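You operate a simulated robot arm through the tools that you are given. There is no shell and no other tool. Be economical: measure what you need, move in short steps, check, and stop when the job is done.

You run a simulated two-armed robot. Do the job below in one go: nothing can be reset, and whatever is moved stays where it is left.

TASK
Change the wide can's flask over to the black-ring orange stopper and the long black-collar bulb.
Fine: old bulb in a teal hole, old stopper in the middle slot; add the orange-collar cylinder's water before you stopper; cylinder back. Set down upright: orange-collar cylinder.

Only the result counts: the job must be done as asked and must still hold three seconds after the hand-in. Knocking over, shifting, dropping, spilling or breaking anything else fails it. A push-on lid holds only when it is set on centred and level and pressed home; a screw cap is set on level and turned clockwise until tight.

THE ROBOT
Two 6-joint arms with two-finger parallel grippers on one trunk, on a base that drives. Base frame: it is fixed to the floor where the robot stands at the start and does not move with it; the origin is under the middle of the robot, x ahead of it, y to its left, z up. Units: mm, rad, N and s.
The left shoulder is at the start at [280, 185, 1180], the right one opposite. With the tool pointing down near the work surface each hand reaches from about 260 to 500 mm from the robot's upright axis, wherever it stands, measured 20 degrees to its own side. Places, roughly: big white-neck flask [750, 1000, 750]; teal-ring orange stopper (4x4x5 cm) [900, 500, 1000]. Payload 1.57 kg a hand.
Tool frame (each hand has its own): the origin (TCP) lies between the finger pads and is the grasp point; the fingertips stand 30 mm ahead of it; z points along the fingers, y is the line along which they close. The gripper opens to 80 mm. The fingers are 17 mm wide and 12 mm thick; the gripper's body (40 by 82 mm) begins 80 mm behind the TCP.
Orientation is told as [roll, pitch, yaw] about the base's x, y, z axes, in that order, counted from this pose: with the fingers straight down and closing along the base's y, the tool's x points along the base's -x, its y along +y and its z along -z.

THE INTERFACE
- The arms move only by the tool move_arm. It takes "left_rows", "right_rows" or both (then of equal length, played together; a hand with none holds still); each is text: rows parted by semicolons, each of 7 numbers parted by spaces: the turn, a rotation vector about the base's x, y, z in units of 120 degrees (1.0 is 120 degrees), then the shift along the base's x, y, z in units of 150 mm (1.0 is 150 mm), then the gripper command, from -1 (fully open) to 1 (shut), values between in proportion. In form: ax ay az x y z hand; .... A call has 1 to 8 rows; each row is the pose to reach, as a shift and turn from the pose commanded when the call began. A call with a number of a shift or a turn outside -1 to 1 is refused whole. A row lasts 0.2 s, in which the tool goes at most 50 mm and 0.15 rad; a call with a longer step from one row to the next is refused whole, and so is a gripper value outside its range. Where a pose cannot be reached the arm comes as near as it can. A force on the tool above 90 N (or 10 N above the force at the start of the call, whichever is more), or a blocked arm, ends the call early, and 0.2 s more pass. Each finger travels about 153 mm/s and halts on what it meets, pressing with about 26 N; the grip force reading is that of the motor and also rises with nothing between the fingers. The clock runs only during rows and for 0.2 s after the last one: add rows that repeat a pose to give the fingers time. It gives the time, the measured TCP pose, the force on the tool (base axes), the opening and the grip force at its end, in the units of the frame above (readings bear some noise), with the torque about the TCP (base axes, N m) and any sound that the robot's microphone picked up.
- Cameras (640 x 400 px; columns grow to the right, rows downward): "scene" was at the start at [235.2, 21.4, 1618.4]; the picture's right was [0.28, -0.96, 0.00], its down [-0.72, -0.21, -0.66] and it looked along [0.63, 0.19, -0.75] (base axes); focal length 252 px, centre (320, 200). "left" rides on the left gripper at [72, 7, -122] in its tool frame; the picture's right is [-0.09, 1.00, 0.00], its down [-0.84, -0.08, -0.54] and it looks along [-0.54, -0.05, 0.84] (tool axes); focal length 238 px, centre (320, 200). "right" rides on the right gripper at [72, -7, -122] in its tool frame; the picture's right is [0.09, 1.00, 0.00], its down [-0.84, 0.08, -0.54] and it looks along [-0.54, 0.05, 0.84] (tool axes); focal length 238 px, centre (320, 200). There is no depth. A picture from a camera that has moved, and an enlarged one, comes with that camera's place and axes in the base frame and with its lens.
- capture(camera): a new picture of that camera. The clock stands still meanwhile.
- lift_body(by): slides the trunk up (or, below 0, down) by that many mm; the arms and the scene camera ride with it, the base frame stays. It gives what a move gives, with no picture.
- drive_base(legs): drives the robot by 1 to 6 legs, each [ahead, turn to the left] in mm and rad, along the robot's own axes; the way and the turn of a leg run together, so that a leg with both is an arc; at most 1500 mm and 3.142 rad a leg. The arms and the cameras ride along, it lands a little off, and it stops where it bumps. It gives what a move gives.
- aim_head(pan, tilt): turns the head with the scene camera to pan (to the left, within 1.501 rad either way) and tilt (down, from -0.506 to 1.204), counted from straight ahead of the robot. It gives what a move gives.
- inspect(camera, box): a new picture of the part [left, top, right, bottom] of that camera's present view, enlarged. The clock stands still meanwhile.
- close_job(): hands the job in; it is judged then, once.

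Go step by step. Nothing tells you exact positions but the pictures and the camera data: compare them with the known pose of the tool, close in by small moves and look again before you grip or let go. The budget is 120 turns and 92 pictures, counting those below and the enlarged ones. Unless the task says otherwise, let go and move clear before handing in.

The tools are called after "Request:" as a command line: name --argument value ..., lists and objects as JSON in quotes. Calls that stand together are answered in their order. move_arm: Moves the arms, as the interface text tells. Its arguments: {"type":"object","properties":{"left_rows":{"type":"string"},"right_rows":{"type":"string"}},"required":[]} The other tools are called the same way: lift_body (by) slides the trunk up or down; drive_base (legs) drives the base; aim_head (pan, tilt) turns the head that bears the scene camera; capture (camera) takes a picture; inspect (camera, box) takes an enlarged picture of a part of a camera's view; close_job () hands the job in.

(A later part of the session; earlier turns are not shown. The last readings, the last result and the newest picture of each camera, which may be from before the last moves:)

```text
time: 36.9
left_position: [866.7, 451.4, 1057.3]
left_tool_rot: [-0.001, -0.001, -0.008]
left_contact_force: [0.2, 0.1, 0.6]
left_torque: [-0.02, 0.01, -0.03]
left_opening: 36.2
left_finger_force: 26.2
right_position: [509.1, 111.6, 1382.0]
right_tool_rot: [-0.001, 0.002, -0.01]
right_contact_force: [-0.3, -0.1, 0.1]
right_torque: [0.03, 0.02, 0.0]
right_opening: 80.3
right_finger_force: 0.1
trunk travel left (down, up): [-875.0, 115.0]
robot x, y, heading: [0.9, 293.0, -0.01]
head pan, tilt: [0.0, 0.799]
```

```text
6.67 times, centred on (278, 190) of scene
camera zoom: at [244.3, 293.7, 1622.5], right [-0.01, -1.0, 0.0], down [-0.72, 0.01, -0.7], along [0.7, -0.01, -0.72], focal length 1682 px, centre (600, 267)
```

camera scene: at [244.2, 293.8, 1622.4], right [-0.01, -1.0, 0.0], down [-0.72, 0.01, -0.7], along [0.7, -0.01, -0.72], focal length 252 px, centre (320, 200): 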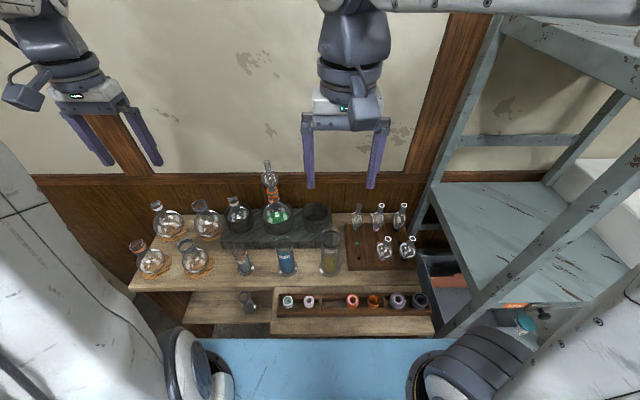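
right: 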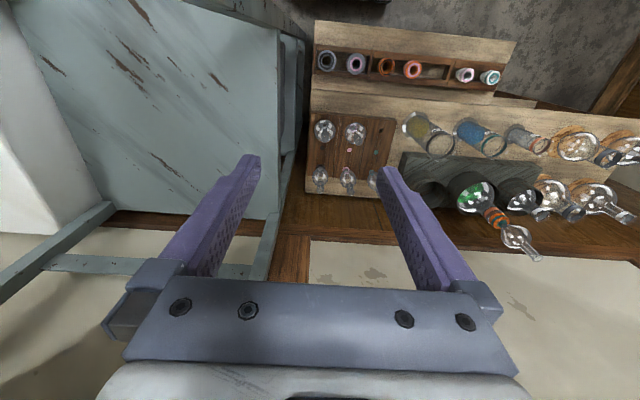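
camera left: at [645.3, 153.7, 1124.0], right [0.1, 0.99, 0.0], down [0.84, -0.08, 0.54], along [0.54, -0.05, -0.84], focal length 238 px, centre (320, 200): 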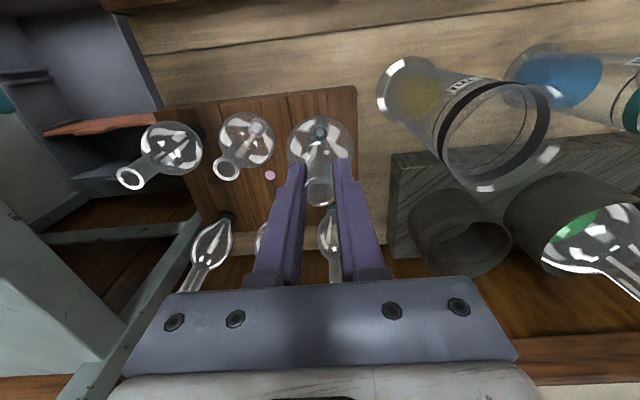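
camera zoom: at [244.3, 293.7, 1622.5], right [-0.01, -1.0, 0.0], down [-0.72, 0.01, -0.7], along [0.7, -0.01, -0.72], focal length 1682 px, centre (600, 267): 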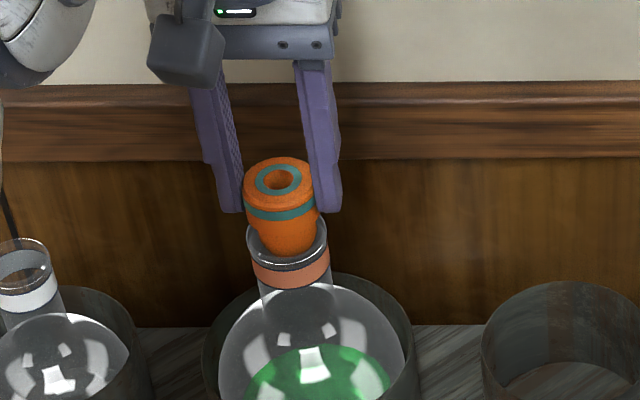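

The stopper is free. I carry it to above the empty place in the middle slot, at about (557,251).

Request:
move_arm --left_rows "0 0 0 0 0 0.3 1;0 0 0 0 0 0.6 1;0 0 0 -0.25 -0.16 0.6 1;0 0 0 -0.5 -0.33 0.6 1;0 0 0 -0.75 -0.5 0.6 1;0 0 0 -1 -0.66 0.6 1"

Request:
move_arm --left_rows "0 0 0 -0.25 -0.16 0 1;0 0 0 -0.5 -0.33 0 1;0 0 0 -0.75 -0.5 0 1;0 0 0 -1 -0.67 0 1;0 0 0 -1 -0.67 -0.3 1;0 0 0 -1 -0.67 -0.6 1;0 0 0 -1 -0.67 -0.9 1;0 0 0 -1 -0.67 -1 1"

Request:
capture --camera "left"

Request:
inspect --camera "scene" --box '[275, 240, 435, 340]'

```text
time: 38.3
left_position: [717.9, 354.2, 1147.8]
left_tool_rot: [-0.001, -0.001, -0.008]
left_contact_force: [0.3, -0.4, 0.0]
left_torque: [-0.03, 0.01, -0.01]
left_opening: 36.4
left_finger_force: 25.5
right_position: [508.6, 111.8, 1382.0]
right_tool_rot: [0.001, 0.002, -0.011]
right_contact_force: [1.0, 0.2, 0.2]
right_torque: [0.0, 0.0, 0.0]
right_opening: 79.9
right_finger_force: 0.1
trunk travel left (down, up): [-875.0, 115.0]
robot x, y, heading: [-1.4, 292.6, -0.007]
head pan, tilt: [0.0, 0.799]
```

```text
time: 40.1
left_position: [569.4, 252.9, 997.5]
left_tool_rot: [0.0, -0.001, -0.009]
left_contact_force: [-0.4, 0.2, -0.7]
left_torque: [0.02, 0.0, -0.02]
left_opening: 36.2
left_finger_force: 26.1
right_position: [508.8, 111.5, 1382.1]
right_tool_rot: [0.001, 0.002, -0.007]
right_contact_force: [0.5, 0.2, 1.1]
right_torque: [0.01, -0.01, 0.01]
right_opening: 79.8
right_finger_force: 0.0
trunk travel left (down, up): [-875.0, 115.0]
robot x, y, heading: [3.3, 296.2, -0.009]
head pan, tilt: [0.0, 0.799]
```

```text
57 pictures are left
camera left: at [497.9, 259.7, 1119.7], right [0.1, 0.99, 0.0], down [0.84, -0.08, 0.54], along [0.54, -0.05, -0.84], focal length 238 px, centre (320, 200)
```

left: 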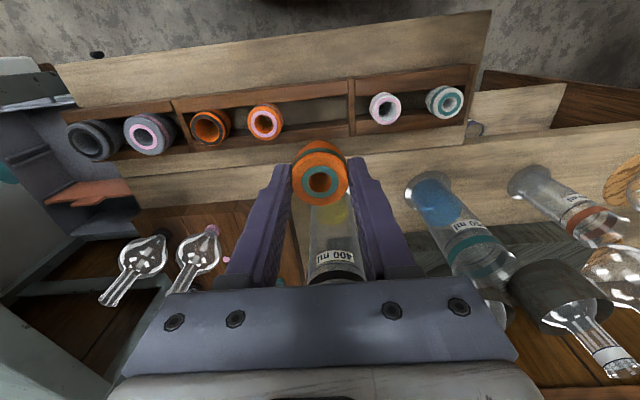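

```text
4.00 times, centred on (355, 290) of scene
camera zoom: at [244.4, 293.6, 1622.5], right [-0.01, -1.0, 0.0], down [-0.72, 0.01, -0.7], along [0.7, -0.01, -0.72], focal length 1009 px, centre (180, -160)
```

zoom: 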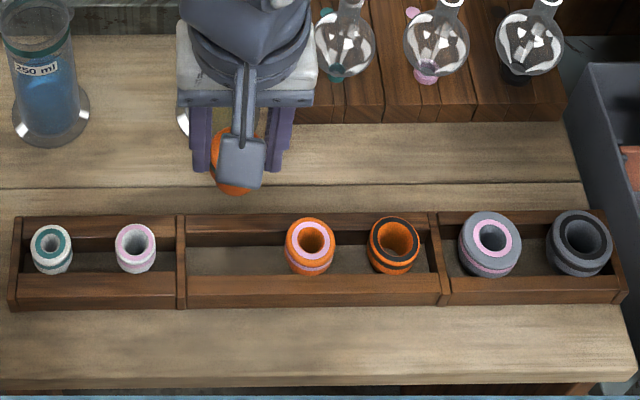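

The slot centre is at about (561,250). I lower to just above its floor.

Request:
move_arm --left_rows "0 0 0 -0.057 -0.016 -0.2 1;0 0 0 -0.057 -0.016 -0.4 1;0 0 0 -0.057 -0.016 -0.6 1;0 0 0 -0.057 -0.016 -0.72 1;0 0 0 -0.057 -0.016 -0.72 1"

Request:
capture --camera "left"

Request:
inspect --camera "scene" --box '[295, 260, 391, 320]'

```text
time: 41.3
left_position: [558.1, 247.8, 887.5]
left_tool_rot: [0.0, 0.002, -0.008]
left_contact_force: [0.1, -0.2, -1.0]
left_torque: [0.0, 0.01, 0.01]
left_opening: 36.4
left_finger_force: 25.6
right_position: [508.4, 112.2, 1381.0]
right_tool_rot: [0.002, 0.001, -0.01]
right_contact_force: [0.3, 0.8, -0.4]
right_torque: [-0.01, 0.0, 0.01]
right_opening: 79.8
right_finger_force: 0.1
trunk travel left (down, up): [-875.0, 115.0]
robot x, y, heading: [4.1, 296.6, -0.007]
head pan, tilt: [0.0, 0.799]
```

```text
55 pictures are left
camera left: at [487.8, 254.9, 1010.1], right [0.1, 0.99, 0.0], down [0.84, -0.08, 0.54], along [0.54, -0.05, -0.84], focal length 238 px, centre (320, 200)
```

left: 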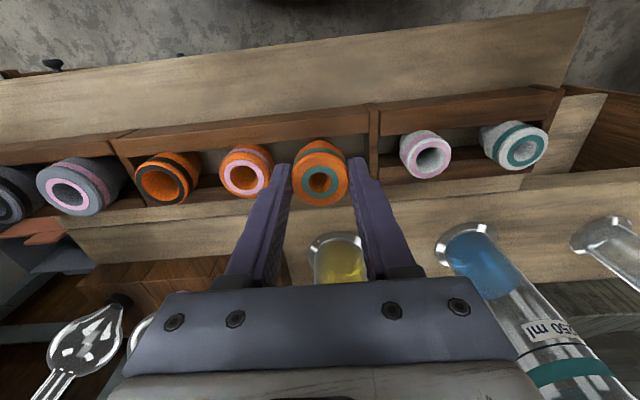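

```text
6.67 times, centred on (343, 290) of scene
camera zoom: at [244.3, 293.6, 1622.5], right [-0.01, -1.0, 0.0], down [-0.72, 0.01, -0.7], along [0.7, -0.01, -0.72], focal length 1682 px, centre (167, -400)
```

zoom: 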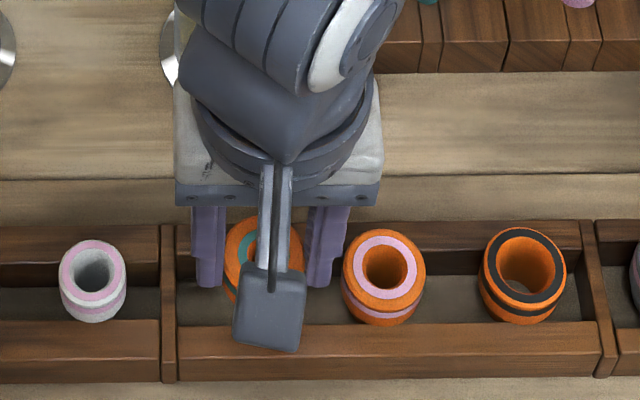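

Looks well placed. I lower gently to the floor.

Request:
move_arm --left_rows "0 0 0 0.013 0.01 -0.04 1;0 0 0 0.013 0.01 -0.08 1;0 0 0 0.013 0.01 -0.08 1"

Request:
move_arm --left_rows "0 0 0 0 0 -0.02 1;0 0 0 0 0 -0.02 1"

```text
time: 42.1
left_position: [560.7, 250.7, 876.3]
left_tool_rot: [-0.001, -0.001, -0.01]
left_contact_force: [0.8, -0.5, 0.0]
left_torque: [0.0, -0.05, -0.01]
left_opening: 36.2
left_finger_force: 26.1
right_position: [509.2, 111.9, 1381.8]
right_tool_rot: [0.0, 0.002, -0.007]
right_contact_force: [-0.2, 0.4, -0.2]
right_torque: [0.01, 0.02, 0.02]
right_opening: 80.1
right_finger_force: 0.0
trunk travel left (down, up): [-875.0, 115.0]
robot x, y, heading: [3.2, 293.7, -0.012]
head pan, tilt: [0.0, 0.799]
```

```text
time: 42.7
left_position: [560.4, 250.0, 874.0]
left_tool_rot: [-0.003, -0.001, -0.009]
left_contact_force: [5.7, -0.3, 1.8]
left_torque: [0.01, -0.26, -0.06]
left_opening: 36.1
left_finger_force: 26.1
right_position: [508.1, 112.0, 1381.1]
right_tool_rot: [0.0, 0.001, -0.008]
right_contact_force: [0.2, 0.2, -0.2]
right_torque: [0.0, -0.03, -0.01]
right_opening: 80.0
right_finger_force: 0.2
trunk travel left (down, up): [-875.0, 115.0]
robot x, y, heading: [0.7, 301.4, -0.011]
head pan, tilt: [0.0, 0.799]
```

There is a push toward +x, so the stopper rubs the tray's front wall. I shift 3 mm ahead and continue.

Request:
move_arm --left_rows "0 0 0 0.02 0 0.01 1;0 0 0 0.02 0 0.01 1"

Request:
inspect --camera "left" --box '[180, 90, 420, 240]'

```text
time: 43.3
left_position: [562.7, 251.4, 875.7]
left_tool_rot: [0.002, 0.0, -0.008]
left_contact_force: [-1.1, -0.6, -0.7]
left_torque: [0.02, -0.03, 0.03]
left_opening: 36.0
left_finger_force: 26.1
right_position: [508.5, 112.0, 1381.8]
right_tool_rot: [-0.001, 0.002, -0.008]
right_contact_force: [-0.2, -0.3, 0.5]
right_torque: [-0.01, 0.0, 0.0]
right_opening: 79.9
right_finger_force: 0.0
trunk travel left (down, up): [-875.0, 115.0]
robot x, y, heading: [2.8, 297.7, -0.007]
head pan, tilt: [0.0, 0.799]
```

```text
2.67 times, centred on (300, 165) of left
camera zoom: at [491.5, 257.5, 998.5], right [0.1, 0.99, 0.0], down [0.84, -0.09, 0.54], along [0.54, -0.05, -0.84], focal length 636 px, centre (373, 293)
```

zoom: 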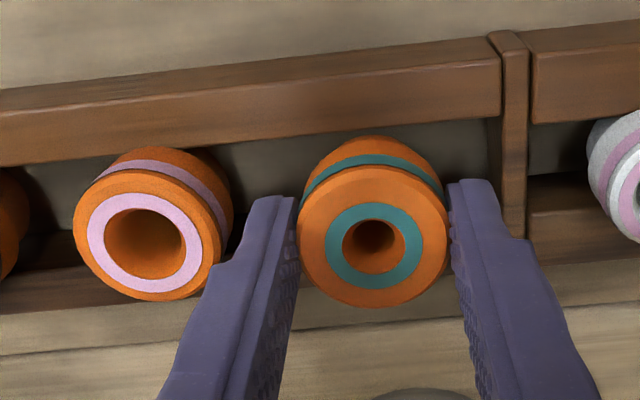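

Request:
move_arm --left_rows "0 0 0 0 0 -0.02 1;0 0 0 0 0 -0.04 1;0 0 0 0 0 -0.04 1"

```text
time: 44.1
left_position: [563.4, 251.6, 869.5]
left_tool_rot: [-0.001, -0.001, -0.008]
left_contact_force: [0.0, 0.0, -1.7]
left_torque: [0.01, 0.04, 0.0]
left_opening: 36.4
left_finger_force: 25.9
right_position: [510.6, 111.4, 1379.7]
right_tool_rot: [0.0, 0.002, -0.008]
right_contact_force: [-0.5, 0.2, 0.3]
right_torque: [0.01, 0.03, 0.0]
right_opening: 79.8
right_finger_force: 0.0
trunk travel left (down, up): [-875.0, 115.0]
robot x, y, heading: [2.9, 298.7, -0.011]
head pan, tilt: [0.0, 0.799]
```

Request:
move_arm --left_rows "0 0 0 0 0 -0.015 1;0 0 0 0 0 -0.03 1;0 0 0 0 0 -0.03 1"

```text
time: 44.9
left_position: [563.6, 251.1, 866.1]
left_tool_rot: [-0.001, -0.001, -0.009]
left_contact_force: [0.4, 0.0, -0.6]
left_torque: [-0.01, 0.0, -0.04]
left_opening: 36.1
left_finger_force: 26.0
right_position: [509.7, 111.1, 1381.0]
right_tool_rot: [0.001, 0.002, -0.008]
right_contact_force: [-1.0, 0.7, 0.3]
right_torque: [0.0, 0.01, 0.01]
right_opening: 79.7
right_finger_force: 0.0
trunk travel left (down, up): [-875.0, 115.0]
robot x, y, heading: [4.3, 296.8, -0.011]
head pan, tilt: [0.0, 0.799]
```

Request:
move_arm --left_rows "0 0 0 0 0 -0.02 1;0 0 0 0 0 -0.02 1"

Request:
inspect --camera "left" --box '[180, 90, 420, 240]'

```text
time: 45.5
left_position: [562.1, 251.0, 864.0]
left_tool_rot: [0.001, -0.002, -0.007]
left_contact_force: [0.1, 5.3, 20.6]
left_torque: [0.16, 0.08, 0.04]
left_opening: 36.2
left_finger_force: 26.0
right_position: [508.8, 112.6, 1381.7]
right_tool_rot: [0.002, 0.002, -0.005]
right_contact_force: [0.1, 0.8, 0.7]
right_torque: [0.03, 0.02, 0.0]
right_opening: 80.0
right_finger_force: 0.1
trunk travel left (down, up): [-875.0, 115.0]
robot x, y, heading: [1.9, 294.5, -0.01]
head pan, tilt: [0.0, 0.799]
```

```text
2.67 times, centred on (300, 165) of left
camera zoom: at [491.3, 257.4, 985.8], right [0.1, 0.99, 0.0], down [0.84, -0.08, 0.54], along [0.54, -0.05, -0.84], focal length 636 px, centre (373, 293)
```

zoom: 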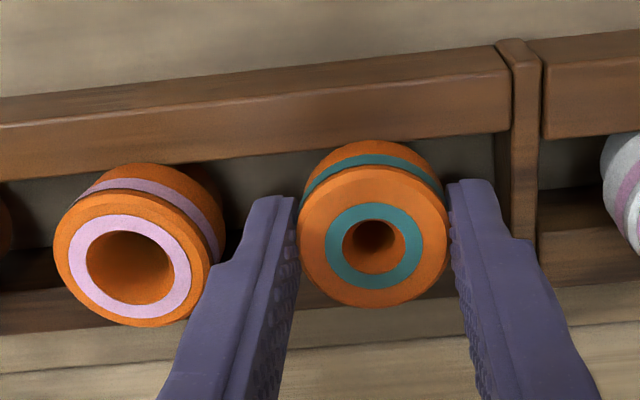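

The stopper stands on the floor (contact). I relieve slightly, open a little and rise.

Request:
move_arm --left_rows "0 0 0 0 0 0.007 1;0 0 0 0 0 0.007 -0.06;0 0 0 0 0 0.007 -0.08;0 0 0 0 0 0.1 -0.08;0 0 0 0 0 0.4 -0.08;0 0 0 0 0 0.7 -0.5;0 0 0 0 0 0.7 -1"

Request:
capture --camera "left"

```text
time: 47.1
left_position: [563.4, 251.3, 966.1]
left_tool_rot: [0.0, 0.0, -0.008]
left_contact_force: [1.2, 0.1, -0.7]
left_torque: [0.05, -0.04, 0.0]
left_opening: 79.8
left_finger_force: 0.0
right_position: [509.5, 112.3, 1381.3]
right_tool_rot: [0.0, 0.001, -0.009]
right_contact_force: [-0.1, -0.1, 0.1]
right_torque: [-0.02, 0.0, -0.04]
right_opening: 80.3
right_finger_force: 0.1
trunk travel left (down, up): [-875.0, 115.0]
robot x, y, heading: [1.9, 294.0, -0.007]
head pan, tilt: [0.0, 0.799]
```

```text
51 pictures are left
camera left: at [491.2, 257.2, 1088.2], right [0.1, 0.99, 0.0], down [0.84, -0.08, 0.54], along [0.54, -0.05, -0.84], focal length 238 px, centre (320, 200)
```

left: 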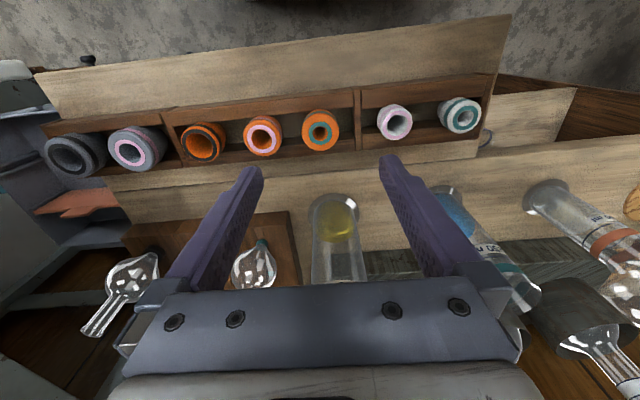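

The old stopper stands in the middle slot. Next is the orange-collar cylinder: I move the left hand over towards it at height and start tilting the tool forward.

Request:
move_arm --left_rows "0 0 0 0.05 0.1 0.25 -1;0 0 0 0.15 0.25 0.5 -1;0 0 0 0.3 0.45 0.6 -1;0 -0.07 0 0.5 0.65 0.65 -1;0 -0.14 0 0.7 0.85 0.65 -1;0 -0.21 0 0.85 1 0.65 -1;0 -0.28 0 0.9 1 0.65 -1;0 -0.28 0 0.9 1 0.65 -1"

Request:
move_arm --left_rows "0 -0.05 0 0 0.25 0 -1;0 -0.1 0 0 0.5 0 -1;0 -0.16 0 0 0.75 0 -1;0 -0.22 0 0 0.95 0 -1;0 -0.22 0 0 0.95 0 -1"

Request:
capture --camera "left"

Request:
capture --camera "scene"

```text
time: 48.9
left_position: [698.5, 404.7, 1064.3]
left_tool_rot: [0.004, -0.583, 0.018]
left_contact_force: [0.4, -1.1, -0.5]
left_torque: [0.15, 0.04, 0.05]
left_opening: 80.3
left_finger_force: 0.2
left hand out of reach, approached as far as the arm can: row 6
right_position: [508.5, 112.1, 1381.5]
right_tool_rot: [-0.001, 0.003, -0.009]
right_contact_force: [0.0, 0.3, 0.1]
right_torque: [-0.02, -0.02, 0.02]
right_opening: 80.0
right_finger_force: 0.1
trunk travel left (down, up): [-875.0, 115.0]
robot x, y, heading: [4.4, 296.7, -0.007]
head pan, tilt: [0.0, 0.799]
```

```text
time: 50.1
left_position: [714.9, 455.3, 1116.4]
left_tool_rot: [0.23, -1.001, -0.162]
left_contact_force: [0.0, 0.0, -0.2]
left_torque: [0.0, 0.0, -0.01]
left_opening: 79.9
left_finger_force: 0.0
left hand out of reach, approached as far as the arm can: row 1, 2, 3, 4, 5
right_position: [508.8, 112.1, 1380.7]
right_tool_rot: [0.001, 0.002, -0.008]
right_contact_force: [0.9, -0.1, -0.7]
right_torque: [-0.02, -0.01, -0.03]
right_opening: 80.1
right_finger_force: 0.1
trunk travel left (down, up): [-875.0, 115.0]
robot x, y, heading: [4.3, 298.3, -0.009]
head pan, tilt: [0.0, 0.799]
```

```text
50 pictures are left
camera left: at [574.6, 457.2, 1119.8], right [0.02, 0.98, 0.2], down [-0.01, -0.2, 0.98], along [1.0, -0.02, 0.01], focal length 238 px, centre (320, 200)
```

left: 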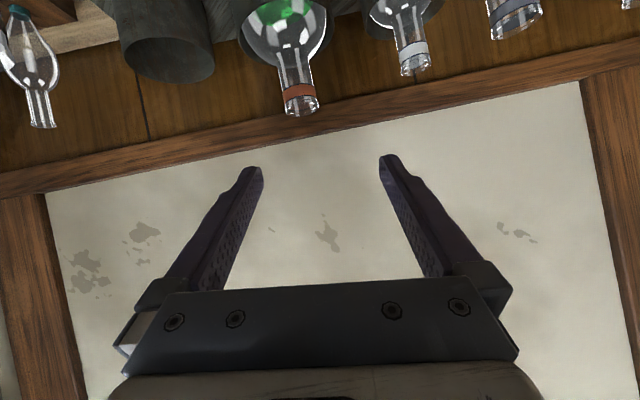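

```text
49 pictures are left
camera scene: at [244.7, 293.8, 1622.4], right [-0.01, -1.0, 0.0], down [-0.72, 0.01, -0.7], along [0.7, -0.01, -0.72], focal length 252 px, centre (320, 200)
```

scene: 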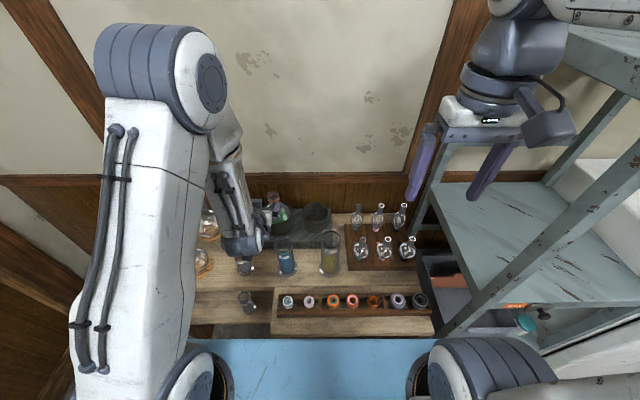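

The arm is too folded for the tilted tool here. I back the robot off 180 mm to gain room.

Request:
drive_base --legs '[[-180, 0]]'

Request:
move_arm --left_rows "0 0 0 0.25 0.1 0 -1;0 0 0 0.5 0.3 0 -1;0 0 0 0.75 0.5 -0.1 -1;0 0 0 1 0.6 -0.2 -1;0 0 0 1 0.6 -0.2 -1"

```text
time: 51.6
left_position: [534.2, 456.6, 1114.6]
left_tool_rot: [0.231, -1.001, -0.164]
left_contact_force: [0.3, -0.3, -0.3]
left_torque: [0.02, 0.01, 0.03]
left_opening: 79.7
left_finger_force: 0.1
right_position: [326.9, 113.4, 1380.4]
right_tool_rot: [0.0, 0.001, -0.007]
right_contact_force: [-0.4, 1.1, -0.6]
right_torque: [0.01, -0.02, -0.01]
right_opening: 80.1
right_finger_force: 0.0
trunk travel left (down, up): [-875.0, 115.0]
robot x, y, heading: [-174.9, 298.1, -0.009]
head pan, tilt: [0.0, 0.799]
```

```text
refused: row 3 steps farther than a row can; nothing moved
```

Request:
move_arm --left_rows "0 0 0 0.2 0 0 -1;0 0 0 0.4 0 0 -1;0 0 0 0.6 0 0 -1;0 0 0 0.8 0 0 -1;0 0 0 0.8 0 0 -1"

```text
time: 52.9
left_position: [653.1, 456.4, 1114.9]
left_tool_rot: [0.229, -1.001, -0.166]
left_contact_force: [-0.2, -0.2, 0.6]
left_torque: [0.01, 0.0, -0.01]
left_opening: 80.2
left_finger_force: 0.1
right_position: [326.4, 114.2, 1383.0]
right_tool_rot: [0.0, 0.002, -0.008]
right_contact_force: [0.8, 0.1, 0.1]
right_torque: [0.02, 0.05, -0.02]
right_opening: 79.8
right_finger_force: 0.1
trunk travel left (down, up): [-875.0, 115.0]
robot x, y, heading: [-176.6, 298.1, -0.006]
head pan, tilt: [0.0, 0.799]
```

Now I level the hand and move above the cylinder.

Request:
move_arm --left_rows "-0.055 -0.024 -0.016 0 0.1 0 -1;-0.055 -0.024 -0.016 0.15 0.35 0 -1;-0.055 -0.024 -0.016 0.3 0.6 -0.1 -1;-0.055 -0.024 -0.016 0.3 0.6 -0.35 -1;-0.055 -0.024 -0.016 0.3 0.6 -0.35 -1"

Request:
capture --camera "left"

Request:
capture --camera "scene"

```text
time: 54.0
left_position: [703.3, 448.4, 1067.0]
left_tool_rot: [0.059, -1.053, 0.029]
left_contact_force: [-0.3, 0.0, -0.3]
left_torque: [0.01, 0.0, 0.04]
left_opening: 80.1
left_finger_force: 0.0
left hand out of reach, approached as far as the arm can: row 1, 2, 3, 4, 5
right_position: [326.3, 113.7, 1382.0]
right_tool_rot: [-0.001, 0.001, -0.007]
right_contact_force: [-0.7, 0.4, -0.3]
right_torque: [0.03, 0.02, 0.07]
right_opening: 80.0
right_finger_force: 0.1
trunk travel left (down, up): [-875.0, 115.0]
robot x, y, heading: [-178.3, 297.2, -0.007]
head pan, tilt: [0.0, 0.799]
```

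```text
48 pictures are left
camera left: at [562.3, 443.7, 1066.2], right [-0.03, 0.99, 0.11], down [-0.05, -0.11, 0.99], along [1.0, 0.03, 0.05], focal length 238 px, centre (320, 200)
```

left: 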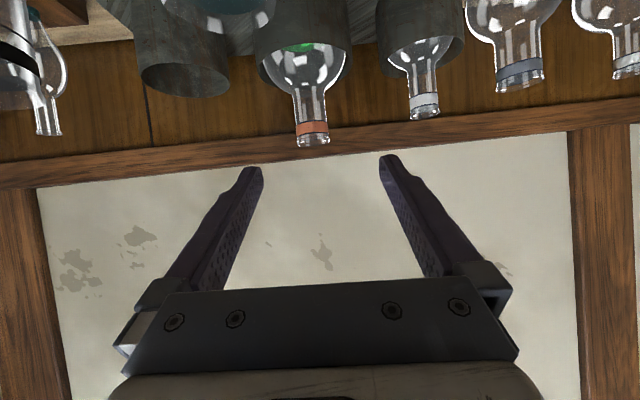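

```text
47 pictures are left
camera scene: at [62.5, 295.2, 1622.5], right [-0.01, -1.0, 0.0], down [-0.72, 0.01, -0.7], along [0.7, -0.01, -0.72], focal length 252 px, centre (320, 200)
```

scene: 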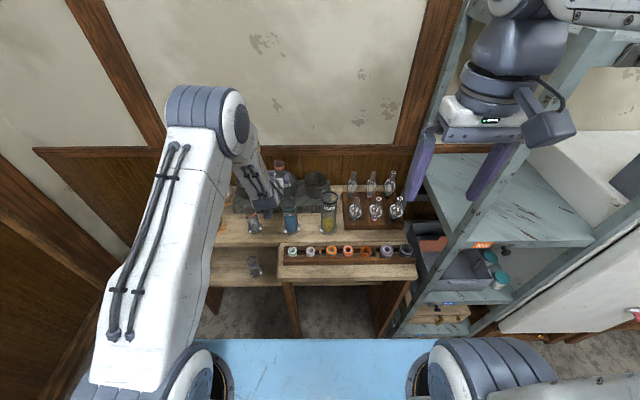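

The limit is the arm's sideways posture. I turn the robot 0.15 rad to the left so the cylinder lies more inward for the left arm.

Request:
drive_base --legs '[[0, 0.15]]'

Request:
move_arm --left_rows "0 0 0 0 0 0 -1;0 0 0 0.03 0 0 -1"

Request:
capture --camera "left"

```text
time: 55.1
left_position: [670.1, 580.3, 1069.5]
left_tool_rot: [0.061, -1.055, 0.181]
left_contact_force: [-0.8, 0.4, 0.5]
left_torque: [0.01, 0.0, 0.05]
left_opening: 80.1
left_finger_force: 0.0
right_position: [348.0, 191.9, 1380.9]
right_tool_rot: [0.0, 0.001, 0.145]
right_contact_force: [-0.4, -0.2, 0.2]
right_torque: [0.02, -0.01, 0.01]
right_opening: 79.9
right_finger_force: 0.0
trunk travel left (down, up): [-875.0, 115.0]
robot x, y, heading: [-180.3, 298.6, 0.145]
head pan, tilt: [0.0, 0.799]
```

```text
time: 55.7
left_position: [674.3, 580.3, 1068.3]
left_tool_rot: [0.061, -1.053, 0.18]
left_contact_force: [1.1, -0.5, 0.4]
left_torque: [0.01, 0.06, 0.0]
left_opening: 79.9
left_finger_force: 0.1
right_position: [349.2, 192.4, 1380.9]
right_tool_rot: [0.0, 0.002, 0.143]
right_contact_force: [0.5, -0.2, 0.4]
right_torque: [0.01, -0.02, 0.01]
right_opening: 80.1
right_finger_force: 0.0
trunk travel left (down, up): [-875.0, 115.0]
robot x, y, heading: [-180.5, 299.3, 0.143]
head pan, tilt: [0.0, 0.799]
```

```text
46 pictures are left
camera left: at [535.2, 554.3, 1066.2], right [-0.18, 0.98, 0.11], down [-0.03, -0.12, 0.99], along [0.98, 0.18, 0.05], focal length 238 px, centre (320, 200)
```

left: 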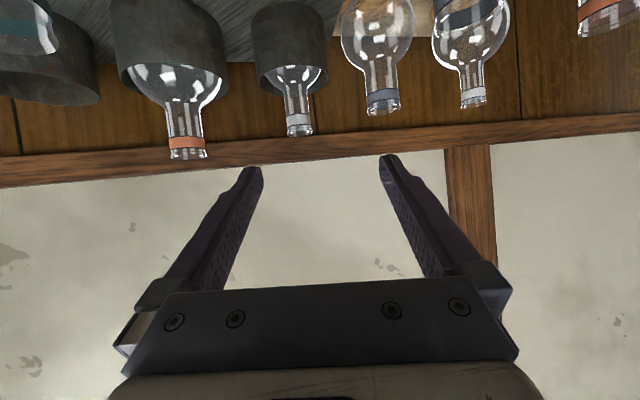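

Request:
move_arm --left_rows "-0.0145 0 -0.025 0.03 -0.1 -0.15 -1;-0.0145 0 -0.025 0.06 -0.2 -0.35 -1;-0.0145 0 -0.025 0.12 -0.22 -0.53 -1;-0.0145 0 -0.025 0.12 -0.22 -0.53 -1"

Request:
capture --camera "left"

Request:
capture --camera "scene"

```text
time: 56.7
left_position: [702.5, 549.7, 992.8]
left_tool_rot: [0.055, -1.041, 0.131]
left_contact_force: [0.0, 0.7, 0.1]
left_torque: [-0.02, -0.02, -0.02]
left_opening: 79.7
left_finger_force: 0.0
left hand out of reach, approached as far as the arm can: row 1, 2, 3, 4
right_position: [348.4, 192.2, 1381.7]
right_tool_rot: [0.0, 0.002, 0.145]
right_contact_force: [0.2, 0.4, -0.4]
right_torque: [-0.03, 0.03, -0.02]
right_opening: 79.9
right_finger_force: 0.1
trunk travel left (down, up): [-875.0, 115.0]
robot x, y, heading: [-180.1, 299.4, 0.146]
head pan, tilt: [0.0, 0.799]
```

```text
45 pictures are left
camera left: at [563.4, 530.0, 992.8], right [-0.13, 0.99, 0.11], down [-0.03, -0.11, 0.99], along [0.99, 0.13, 0.04], focal length 238 px, centre (320, 200)
```

left: 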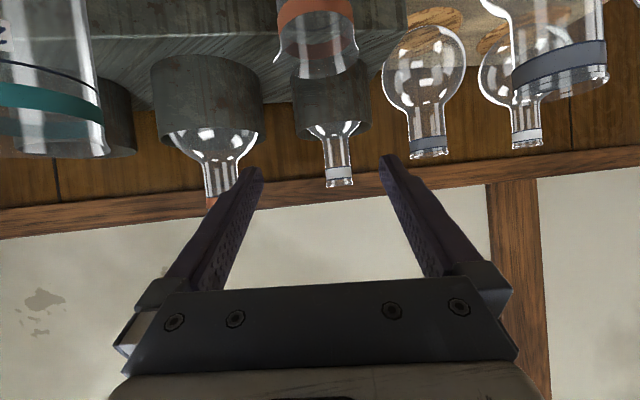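

```text
44 pictures are left
camera scene: at [59.9, 331.9, 1622.5], right [0.14, -0.99, 0.0], down [-0.71, -0.1, -0.7], along [0.69, 0.1, -0.72], focal length 252 px, centre (320, 200)
```

scene: 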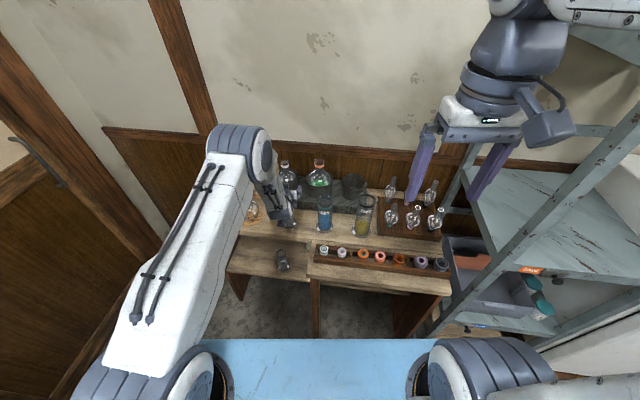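

The cylinder mouth lies at about (697,552), between the fingers. I descend around it with the tilted hand.

Request:
move_arm --left_rows "0 0 0 0 0.013 0 -1;0 0 0 -0.03 0.013 -0.2 -1;0 0 0 -0.03 0.013 -0.3 -1;0 0 0 -0.03 0.013 -0.3 -1"

Request:
capture --camera "left"

```text
time: 57.7
left_position: [712.3, 551.5, 949.8]
left_tool_rot: [0.058, -1.043, 0.134]
left_contact_force: [-0.2, -0.2, -0.3]
left_torque: [0.0, -0.02, 0.03]
left_opening: 79.9
left_finger_force: 0.0
left hand out of reach, approached as far as the arm can: row 2, 3, 4
right_position: [350.7, 191.9, 1381.6]
right_tool_rot: [0.0, 0.001, 0.145]
right_contact_force: [0.0, 0.9, 0.5]
right_torque: [-0.01, 0.02, 0.02]
right_opening: 80.2
right_finger_force: 0.1
trunk travel left (down, up): [-875.0, 115.0]
robot x, y, heading: [-182.5, 300.9, 0.148]
head pan, tilt: [0.0, 0.799]
```

```text
43 pictures are left
camera left: at [572.1, 531.1, 949.3], right [-0.13, 0.98, 0.11], down [-0.03, -0.11, 0.99], along [0.99, 0.13, 0.04], focal length 238 px, centre (320, 200)
```

left: 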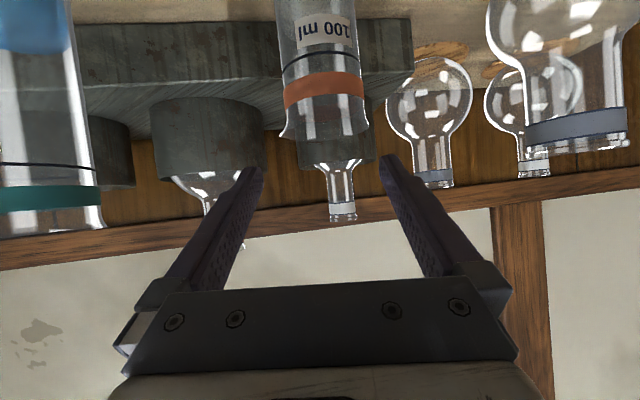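

The wrist is too steep here. Now that the robot stands off, I raise the hand and lower the trunk so the forearm comes in flatter.

Request:
move_arm --left_rows "0 0 0 -0.06 0 0.3 -1;0 0 0 -0.06 0 0.6 -1;0 0 0 -0.06 0 0.9 -1;0 0 0 -0.06 0 1 -1"

Request:
lift_body --by -100

Request:
move_arm --left_rows "0 0 0 -0.03 0 0.3 -1;0 0 0 -0.06 0 0.6 -1;0 0 0 -0.06 0 0.9 -1;0 0 0 -0.06 0 1 -1"

Request:
lift_body --by -120

```text
time: 58.7
left_position: [703.3, 550.7, 1101.8]
left_tool_rot: [0.0, -1.048, 0.182]
left_contact_force: [0.1, 0.4, -0.2]
left_torque: [-0.05, -0.01, 0.04]
left_opening: 79.9
left_finger_force: 0.1
left hand out of reach, approached as far as the arm can: row 1
right_position: [347.9, 192.7, 1380.8]
right_tool_rot: [0.0, 0.001, 0.145]
right_contact_force: [-0.1, -0.4, -0.1]
right_torque: [0.02, 0.02, 0.0]
right_opening: 79.8
right_finger_force: 0.1
trunk travel left (down, up): [-875.0, 115.0]
robot x, y, heading: [-178.2, 293.3, 0.14]
head pan, tilt: [0.0, 0.799]
```

```text
time: 60.0
left_position: [703.6, 549.7, 1001.5]
left_tool_rot: [0.0, -1.05, 0.18]
left_contact_force: [-0.5, -0.5, -0.2]
left_torque: [-0.01, 0.0, 0.01]
left_opening: 80.2
left_finger_force: 0.0
right_position: [350.5, 192.3, 1281.2]
right_tool_rot: [-0.001, 0.003, 0.145]
right_contact_force: [-0.1, -0.3, 0.1]
right_torque: [-0.04, 0.01, 0.01]
right_opening: 79.9
right_finger_force: 0.0
trunk travel left (down, up): [-775.0, 215.0]
robot x, y, heading: [-178.9, 300.7, 0.14]
head pan, tilt: [0.0, 0.799]
```

```text
time: 61.0
left_position: [695.9, 550.3, 1152.4]
left_tool_rot: [0.003, -1.05, 0.178]
left_contact_force: [-0.3, -0.8, -0.7]
left_torque: [-0.03, -0.03, -0.01]
left_opening: 80.0
left_finger_force: 0.1
right_position: [348.9, 191.7, 1280.2]
right_tool_rot: [-0.002, 0.001, 0.143]
right_contact_force: [0.1, 0.3, -0.2]
right_torque: [0.02, 0.0, 0.02]
right_opening: 79.6
right_finger_force: 0.1
trunk travel left (down, up): [-775.0, 215.0]
robot x, y, heading: [-178.1, 297.4, 0.143]
head pan, tilt: [0.0, 0.799]
```

```text
time: 62.5
left_position: [695.7, 549.8, 1030.8]
left_tool_rot: [-0.001, -1.049, 0.18]
left_contact_force: [-0.9, -0.6, -0.6]
left_torque: [-0.01, -0.03, 0.0]
left_opening: 79.8
left_finger_force: 0.1
right_position: [348.5, 192.7, 1161.9]
right_tool_rot: [0.0, 0.002, 0.144]
right_contact_force: [0.2, -1.0, -0.2]
right_torque: [0.03, 0.0, -0.03]
right_opening: 79.6
right_finger_force: 0.1
trunk travel left (down, up): [-655.0, 335.0]
robot x, y, heading: [-177.3, 299.7, 0.145]
head pan, tilt: [0.0, 0.799]
```

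Orientation is fully reached now. I descend above the cylinder and look.

Request:
move_arm --left_rows "0 0 0 0.01 0.015 -0.2 -1;0 0 0 0.01 0.015 -0.4 -1;0 0 0 0.01 0.015 -0.52 -1;0 0 0 0.01 0.015 -0.52 -1"

Request:
capture --camera "left"

```text
time: 63.5
left_position: [698.5, 551.9, 953.8]
left_tool_rot: [0.001, -1.049, 0.18]
left_contact_force: [-0.5, -0.6, -0.9]
left_torque: [-0.01, -0.01, -0.05]
left_opening: 80.1
left_finger_force: 0.1
right_position: [349.0, 192.6, 1160.8]
right_tool_rot: [-0.001, 0.002, 0.144]
right_contact_force: [0.4, -0.6, -0.6]
right_torque: [-0.02, -0.03, 0.04]
right_opening: 80.2
right_finger_force: 0.0
trunk travel left (down, up): [-655.0, 335.0]
robot x, y, heading: [-179.4, 295.7, 0.142]
head pan, tilt: [0.0, 0.799]
```

```text
42 pictures are left
camera left: at [558.4, 533.8, 953.0], right [-0.13, 0.99, 0.08], down [-0.04, -0.09, 1.0], along [0.99, 0.13, 0.05], focal length 238 px, centre (320, 200)
```

left: 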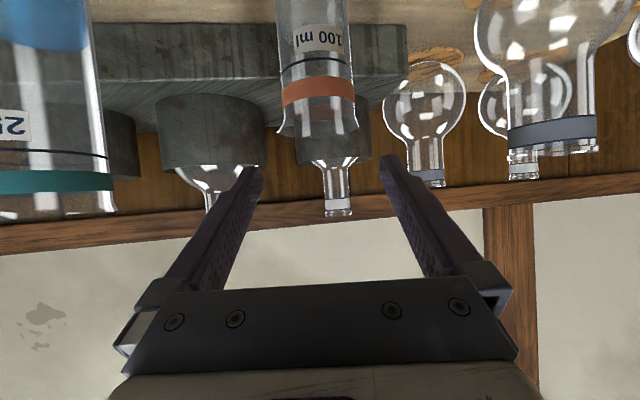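

The cylinder is centred between the fingers. I go down and grip it.

Request:
move_arm --left_rows "0 0 0 0 0 -0.2 -1;0 0 0 0 0 -0.4 -1;0 0 0 0 0 -0.49 -1;0 0 0 0 0 -0.49 -1"

Request:
inspect --camera "left" --box '[200, 60, 440, 260]'

```text
time: 64.5
left_position: [697.3, 554.3, 879.7]
left_tool_rot: [0.001, -1.05, 0.178]
left_contact_force: [0.1, -0.8, -1.1]
left_torque: [0.02, 0.01, 0.04]
left_opening: 80.1
left_finger_force: 0.1
right_position: [349.2, 194.2, 1161.2]
right_tool_rot: [-0.001, 0.002, 0.144]
right_contact_force: [0.7, 0.3, 0.3]
right_torque: [0.03, 0.02, 0.0]
right_opening: 79.9
right_finger_force: 0.0
trunk travel left (down, up): [-655.0, 335.0]
robot x, y, heading: [-174.2, 297.4, 0.141]
head pan, tilt: [0.0, 0.799]
```

```text
2.00 times, centred on (320, 160) of left
camera zoom: at [556.6, 534.0, 878.9], right [-0.13, 0.99, 0.08], down [-0.04, -0.09, 1.0], along [0.99, 0.13, 0.05], focal length 477 px, centre (320, 280)
```

zoom: 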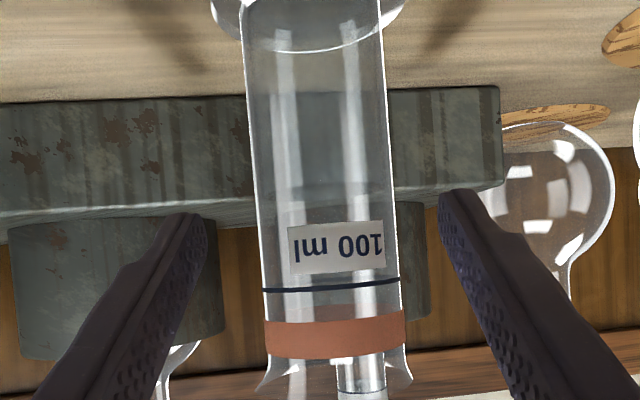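

Request:
move_arm --left_rows "0 0 0 0 0.006 0 0;0 0 0 0 0.006 0 0.5;0 0 0 0 0.006 0 1;0 0 0 0 0.006 0 1;0 0 0 0 0.006 0 1"

Request:
move_arm --left_rows "0 0 0 0 0 0.05 1;0 0 0 0 0 0.1 1;0 0 0 0 0 0.1 1"

Request:
inspect --camera "left" --box '[200, 60, 440, 260]'

```text
time: 65.7
left_position: [697.0, 553.3, 881.4]
left_tool_rot: [0.002, -1.047, 0.179]
left_contact_force: [-0.4, -0.1, 1.3]
left_torque: [-0.14, 0.01, -0.02]
left_opening: 40.5
left_finger_force: 25.5
right_position: [348.2, 192.0, 1161.2]
right_tool_rot: [0.0, 0.003, 0.145]
right_contact_force: [-0.6, 0.5, 0.1]
right_torque: [-0.01, 0.0, 0.01]
right_opening: 79.6
right_finger_force: 0.0
trunk travel left (down, up): [-655.0, 335.0]
robot x, y, heading: [-176.8, 297.0, 0.145]
head pan, tilt: [0.0, 0.799]
```

```text
time: 66.5
left_position: [697.3, 551.6, 895.8]
left_tool_rot: [0.0, -1.048, 0.179]
left_contact_force: [-0.1, -0.3, -1.2]
left_torque: [0.0, -0.03, 0.0]
left_opening: 40.3
left_finger_force: 25.8
right_position: [349.7, 193.0, 1160.7]
right_tool_rot: [0.0, 0.003, 0.146]
right_contact_force: [-0.7, -0.1, 0.5]
right_torque: [-0.01, 0.0, 0.03]
right_opening: 80.0
right_finger_force: 0.1
trunk travel left (down, up): [-655.0, 335.0]
robot x, y, heading: [-177.9, 297.9, 0.144]
head pan, tilt: [0.0, 0.799]
```

```text
2.00 times, centred on (320, 160) of left
camera zoom: at [557.8, 533.4, 893.9], right [-0.13, 0.99, 0.08], down [-0.04, -0.09, 1.0], along [0.99, 0.13, 0.05], focal length 477 px, centre (320, 280)
```

zoom: 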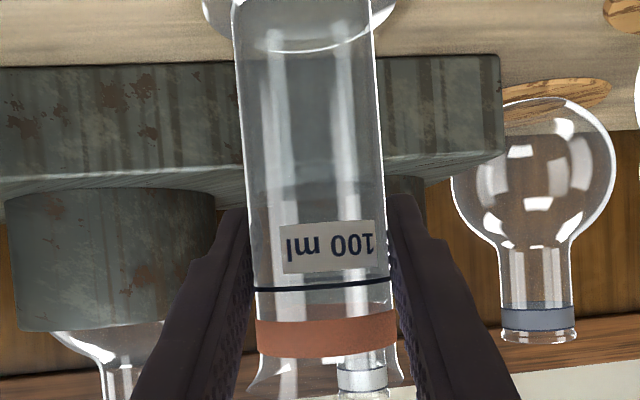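

Gripped and lifted. I raise it high, bring it near the flask and pre-tilt to 45°, well clear of everything.

Request:
move_arm --left_rows "0 0 0 0 0 0.25 1;0 0 0 0 0 0.5 1;0 0 0 0 0 0.75 1;0 0 0 0 0 1 1"

Request:
move_arm --left_rows "0.0615 0.0112 0 0.17 0 0.1 1;0.123 0.0224 0 0.34 0 0.2 1;0.1845 0.0336 0 0.5 0 0.3 1;0.246 0.0448 0 0.66 -0.05 0.4 1;0.3075 0.056 0 0.83 -0.08 0.5 1;0.369 0.0672 0 1 -0.08 0.5 1;0.369 0.0672 0 1 -0.08 0.5 1"

Request:
capture --camera "scene"

Request:
capture --camera "left"

```text
time: 67.5
left_position: [697.5, 552.6, 1044.1]
left_tool_rot: [-0.001, -1.048, 0.179]
left_contact_force: [0.1, 0.0, -1.4]
left_torque: [0.01, 0.01, -0.02]
left_opening: 40.3
left_finger_force: 26.1
right_position: [347.6, 191.9, 1161.8]
right_tool_rot: [-0.001, 0.003, 0.147]
right_contact_force: [0.5, 0.4, -0.5]
right_torque: [0.01, 0.01, 0.02]
right_opening: 80.1
right_finger_force: 0.0
trunk travel left (down, up): [-655.0, 335.0]
robot x, y, heading: [-174.7, 297.2, 0.144]
head pan, tilt: [0.0, 0.799]
```

```text
time: 69.1
left_position: [850.1, 543.2, 1116.8]
left_tool_rot: [1.104, -0.657, -0.706]
left_contact_force: [1.0, -0.2, -2.7]
left_torque: [-0.05, 0.0, 0.01]
left_opening: 40.4
left_finger_force: 26.3
right_position: [350.0, 192.9, 1160.6]
right_tool_rot: [0.0, 0.002, 0.145]
right_contact_force: [-0.1, 1.0, 0.4]
right_torque: [-0.01, 0.0, 0.0]
right_opening: 80.1
right_finger_force: 0.2
trunk travel left (down, up): [-655.0, 335.0]
robot x, y, heading: [-173.5, 296.8, 0.142]
head pan, tilt: [0.0, 0.799]
```

```text
39 pictures are left
camera scene: at [60.3, 331.9, 1402.4], right [0.14, -0.99, 0.0], down [-0.71, -0.1, -0.7], along [0.69, 0.1, -0.72], focal length 252 px, centre (320, 200)
```

scene: 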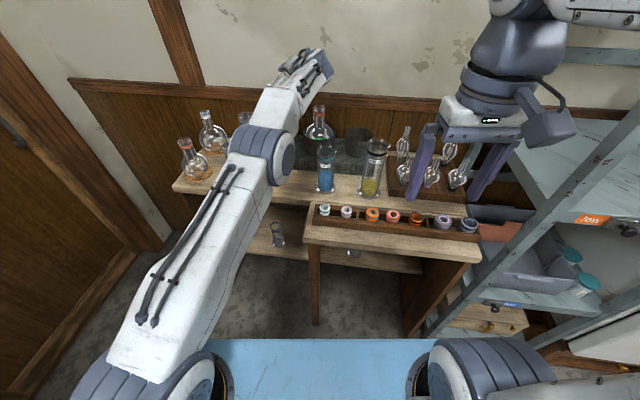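

```text
38 pictures are left
camera left: at [709.8, 522.9, 1121.7], right [-0.07, 0.65, 0.76], down [0.09, -0.76, 0.65], along [0.99, 0.11, 0.0], focal length 238 px, centre (320, 200)
```

left: 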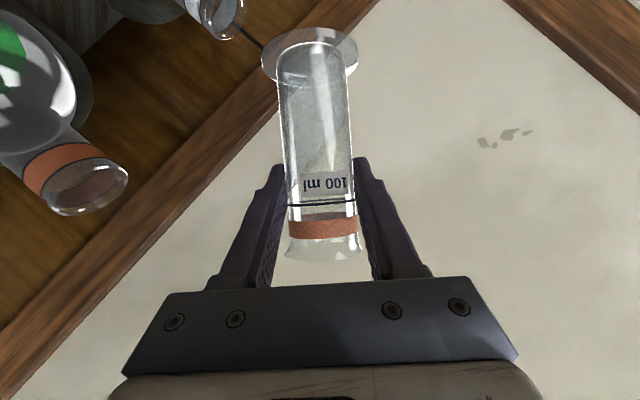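

The neck opening measures at (866,452,1008). I bring the lip over the neck at 60° and check.

Request:
move_arm --left_rows "0.0615 0.0112 0 0.02 -0.15 -0.15 1;0.123 0.0224 0 0.049 -0.293 -0.35 1;0.123 0.0224 0 0.049 -0.293 -0.513 1;0.123 0.0224 0 0.049 -0.293 -0.513 1"

Request:
capture --camera "left"

Request:
inspect --camera "scene" --box '[240, 40, 400, 140]'

```text
time: 70.1
left_position: [849.6, 497.0, 1040.7]
left_tool_rot: [1.292, -0.446, -0.806]
left_contact_force: [0.1, -0.2, -2.7]
left_torque: [-0.03, 0.02, 0.03]
left_opening: 40.5
left_finger_force: 26.0
left hand out of reach, approached as far as the arm can: row 2, 3, 4
right_position: [348.2, 191.8, 1160.4]
right_tool_rot: [0.0, 0.001, 0.144]
right_contact_force: [0.6, 0.0, 0.5]
right_torque: [0.04, -0.01, -0.01]
right_opening: 80.1
right_finger_force: 0.0
trunk travel left (down, up): [-655.0, 335.0]
robot x, y, heading: [-182.0, 296.0, 0.146]
head pan, tilt: [0.0, 0.799]
```

```text
37 pictures are left
camera left: at [710.6, 477.3, 1046.5], right [-0.03, 0.43, 0.9], down [0.11, -0.9, 0.43], along [0.99, 0.11, -0.02], focal length 238 px, centre (320, 200)
```

left: 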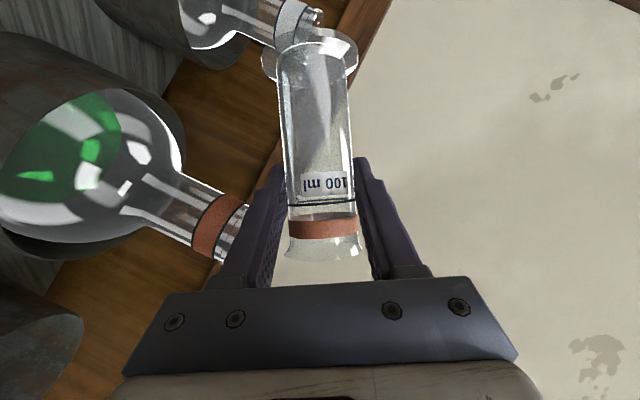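

```text
4.00 times, centred on (320, 90) of scene
camera zoom: at [59.9, 331.8, 1402.4], right [0.14, -0.99, 0.0], down [-0.71, -0.1, -0.7], along [0.69, 0.1, -0.72], focal length 1009 px, centre (320, 640)
```

zoom: 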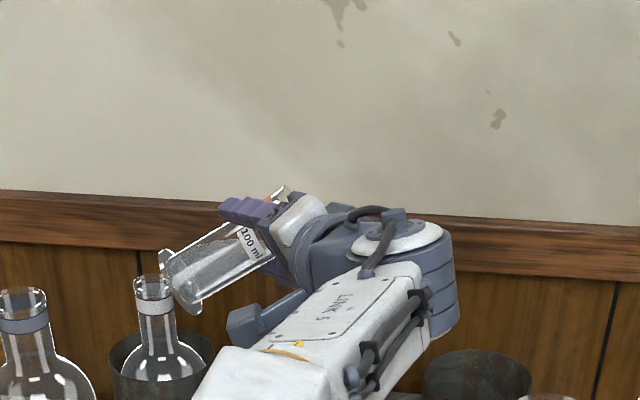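

The roll is reached, but x is 8 mm short: the arm is at full stretch. I pull up and back, drive 60 mm closer and come in again.

Request:
move_arm --left_rows "0 0 0 -0.1 0 0.25 1;0 0 0 -0.35 0 0.35 1;0 0 0 -0.4 0 0.4 1"

Request:
drive_base --legs '[[60, 0]]'

```text
time: 70.9
left_position: [790.6, 498.0, 1100.7]
left_tool_rot: [1.289, -0.447, -0.805]
left_contact_force: [0.5, 0.0, -1.1]
left_torque: [-0.05, 0.0, -0.01]
left_opening: 40.3
left_finger_force: 26.1
right_position: [349.0, 193.1, 1161.5]
right_tool_rot: [0.001, 0.002, 0.146]
right_contact_force: [1.2, 0.3, 0.2]
right_torque: [0.02, 0.0, 0.0]
right_opening: 80.0
right_finger_force: 0.0
trunk travel left (down, up): [-655.0, 335.0]
robot x, y, heading: [-177.1, 296.0, 0.148]
head pan, tilt: [0.0, 0.799]
```

```text
time: 71.9
left_position: [850.8, 508.5, 1100.9]
left_tool_rot: [1.291, -0.449, -0.803]
left_contact_force: [-0.9, 1.4, -0.5]
left_torque: [-0.05, 0.02, 0.02]
left_opening: 40.1
left_finger_force: 26.4
right_position: [408.6, 201.6, 1160.8]
right_tool_rot: [0.0, 0.002, 0.147]
right_contact_force: [-0.7, -0.2, -0.3]
right_torque: [-0.01, -0.04, 0.01]
right_opening: 79.9
right_finger_force: 0.1
trunk travel left (down, up): [-655.0, 335.0]
robot x, y, heading: [-118.6, 307.2, 0.144]
head pan, tilt: [0.0, 0.799]
```

Request:
move_arm --left_rows "0 0 0 0.044 -0.063 -0.15 1;0 0 0 0.044 -0.063 -0.3 1;0 0 0 0.044 -0.063 -0.405 1;0 0 0 0.044 -0.063 -0.405 1"

Request:
inspect --camera "left" --box '[160, 120, 400, 270]'

```text
time: 72.9
left_position: [855.2, 499.2, 1038.3]
left_tool_rot: [1.289, -0.448, -0.802]
left_contact_force: [0.3, -0.2, -2.0]
left_torque: [-0.04, -0.02, 0.0]
left_opening: 40.1
left_finger_force: 25.8
right_position: [408.8, 201.9, 1162.6]
right_tool_rot: [0.0, 0.002, 0.146]
right_contact_force: [0.8, 0.4, 0.6]
right_torque: [0.01, -0.01, 0.02]
right_opening: 79.7
right_finger_force: 0.1
trunk travel left (down, up): [-655.0, 335.0]
robot x, y, heading: [-120.3, 305.7, 0.147]
head pan, tilt: [0.0, 0.799]
```

```text
2.67 times, centred on (280, 195) of left
camera zoom: at [716.5, 477.9, 1043.6], right [-0.03, 0.43, 0.9], down [0.11, -0.9, 0.43], along [0.99, 0.11, -0.02], focal length 636 px, centre (427, 213)
```

zoom: 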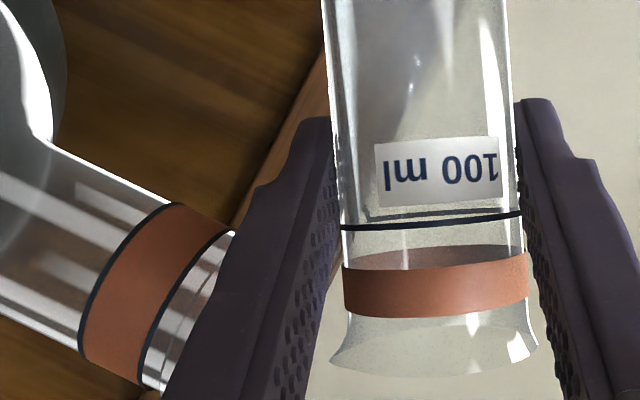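

The spout lip sits about 30 mm above and 4 mm before the neck's centre, as planned. I tilt slowly on to 80°, keeping the lip in place.

Request:
move_arm --left_rows "0.0328 0.006 0 0.02 -0.003 0.02 1;0.0656 0.012 0 0.02 -0.006 0.04 1;0.0984 0.018 0 0.02 -0.01 0.06 1;0.123 0.0224 0 0.023 -0.013 0.08 1;0.123 0.0224 0 0.023 -0.013 0.08 1;0.1476 0.0268 0 0.023 -0.018 0.09 1;0.164 0.0298 0 0.025 -0.022 0.1 1;0.164 0.0298 0 0.025 -0.022 0.1 1"

Request:
inspect --camera "left" --box '[160, 80, 400, 270]'

```text
time: 74.7
left_position: [858.8, 494.9, 1055.3]
left_tool_rot: [1.484, -0.151, -0.86]
left_contact_force: [-0.8, -0.1, -1.2]
left_torque: [-0.07, 0.01, -0.01]
left_opening: 40.4
left_finger_force: 25.8
right_position: [408.2, 201.6, 1161.1]
right_tool_rot: [0.001, 0.002, 0.148]
right_contact_force: [-0.7, -0.5, 0.2]
right_torque: [0.0, 0.0, -0.01]
right_opening: 80.1
right_finger_force: 0.2
trunk travel left (down, up): [-655.0, 335.0]
robot x, y, heading: [-121.7, 304.7, 0.146]
head pan, tilt: [0.0, 0.799]
```

```text
2.11 times, centred on (280, 175) of left
camera zoom: at [721.3, 472.5, 1061.0], right [0.03, 0.1, 0.99], down [0.13, -0.99, 0.1], along [0.99, 0.12, -0.04], focal length 502 px, centre (404, 253)
```

zoom: 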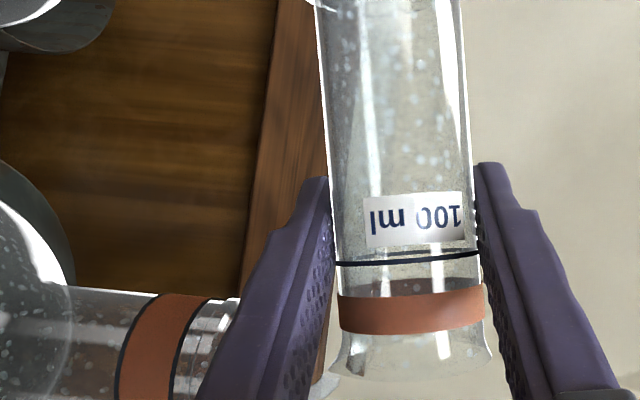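

Water seems to be entering the flask. I check the stream in the full picture.

Request:
inspect --camera "left" --box '[60, 140, 400, 320]'

```text
1.88 times, centred on (230, 230) of left
camera zoom: at [721.3, 472.5, 1061.0], right [0.03, 0.1, 0.99], down [0.13, -0.99, 0.1], along [0.99, 0.12, -0.04], focal length 449 px, centre (489, 144)
```

zoom: 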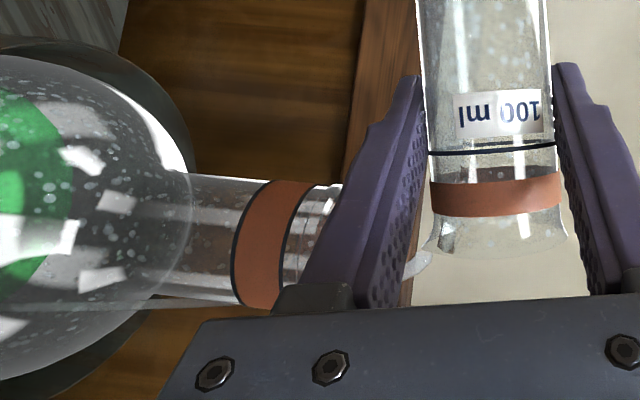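

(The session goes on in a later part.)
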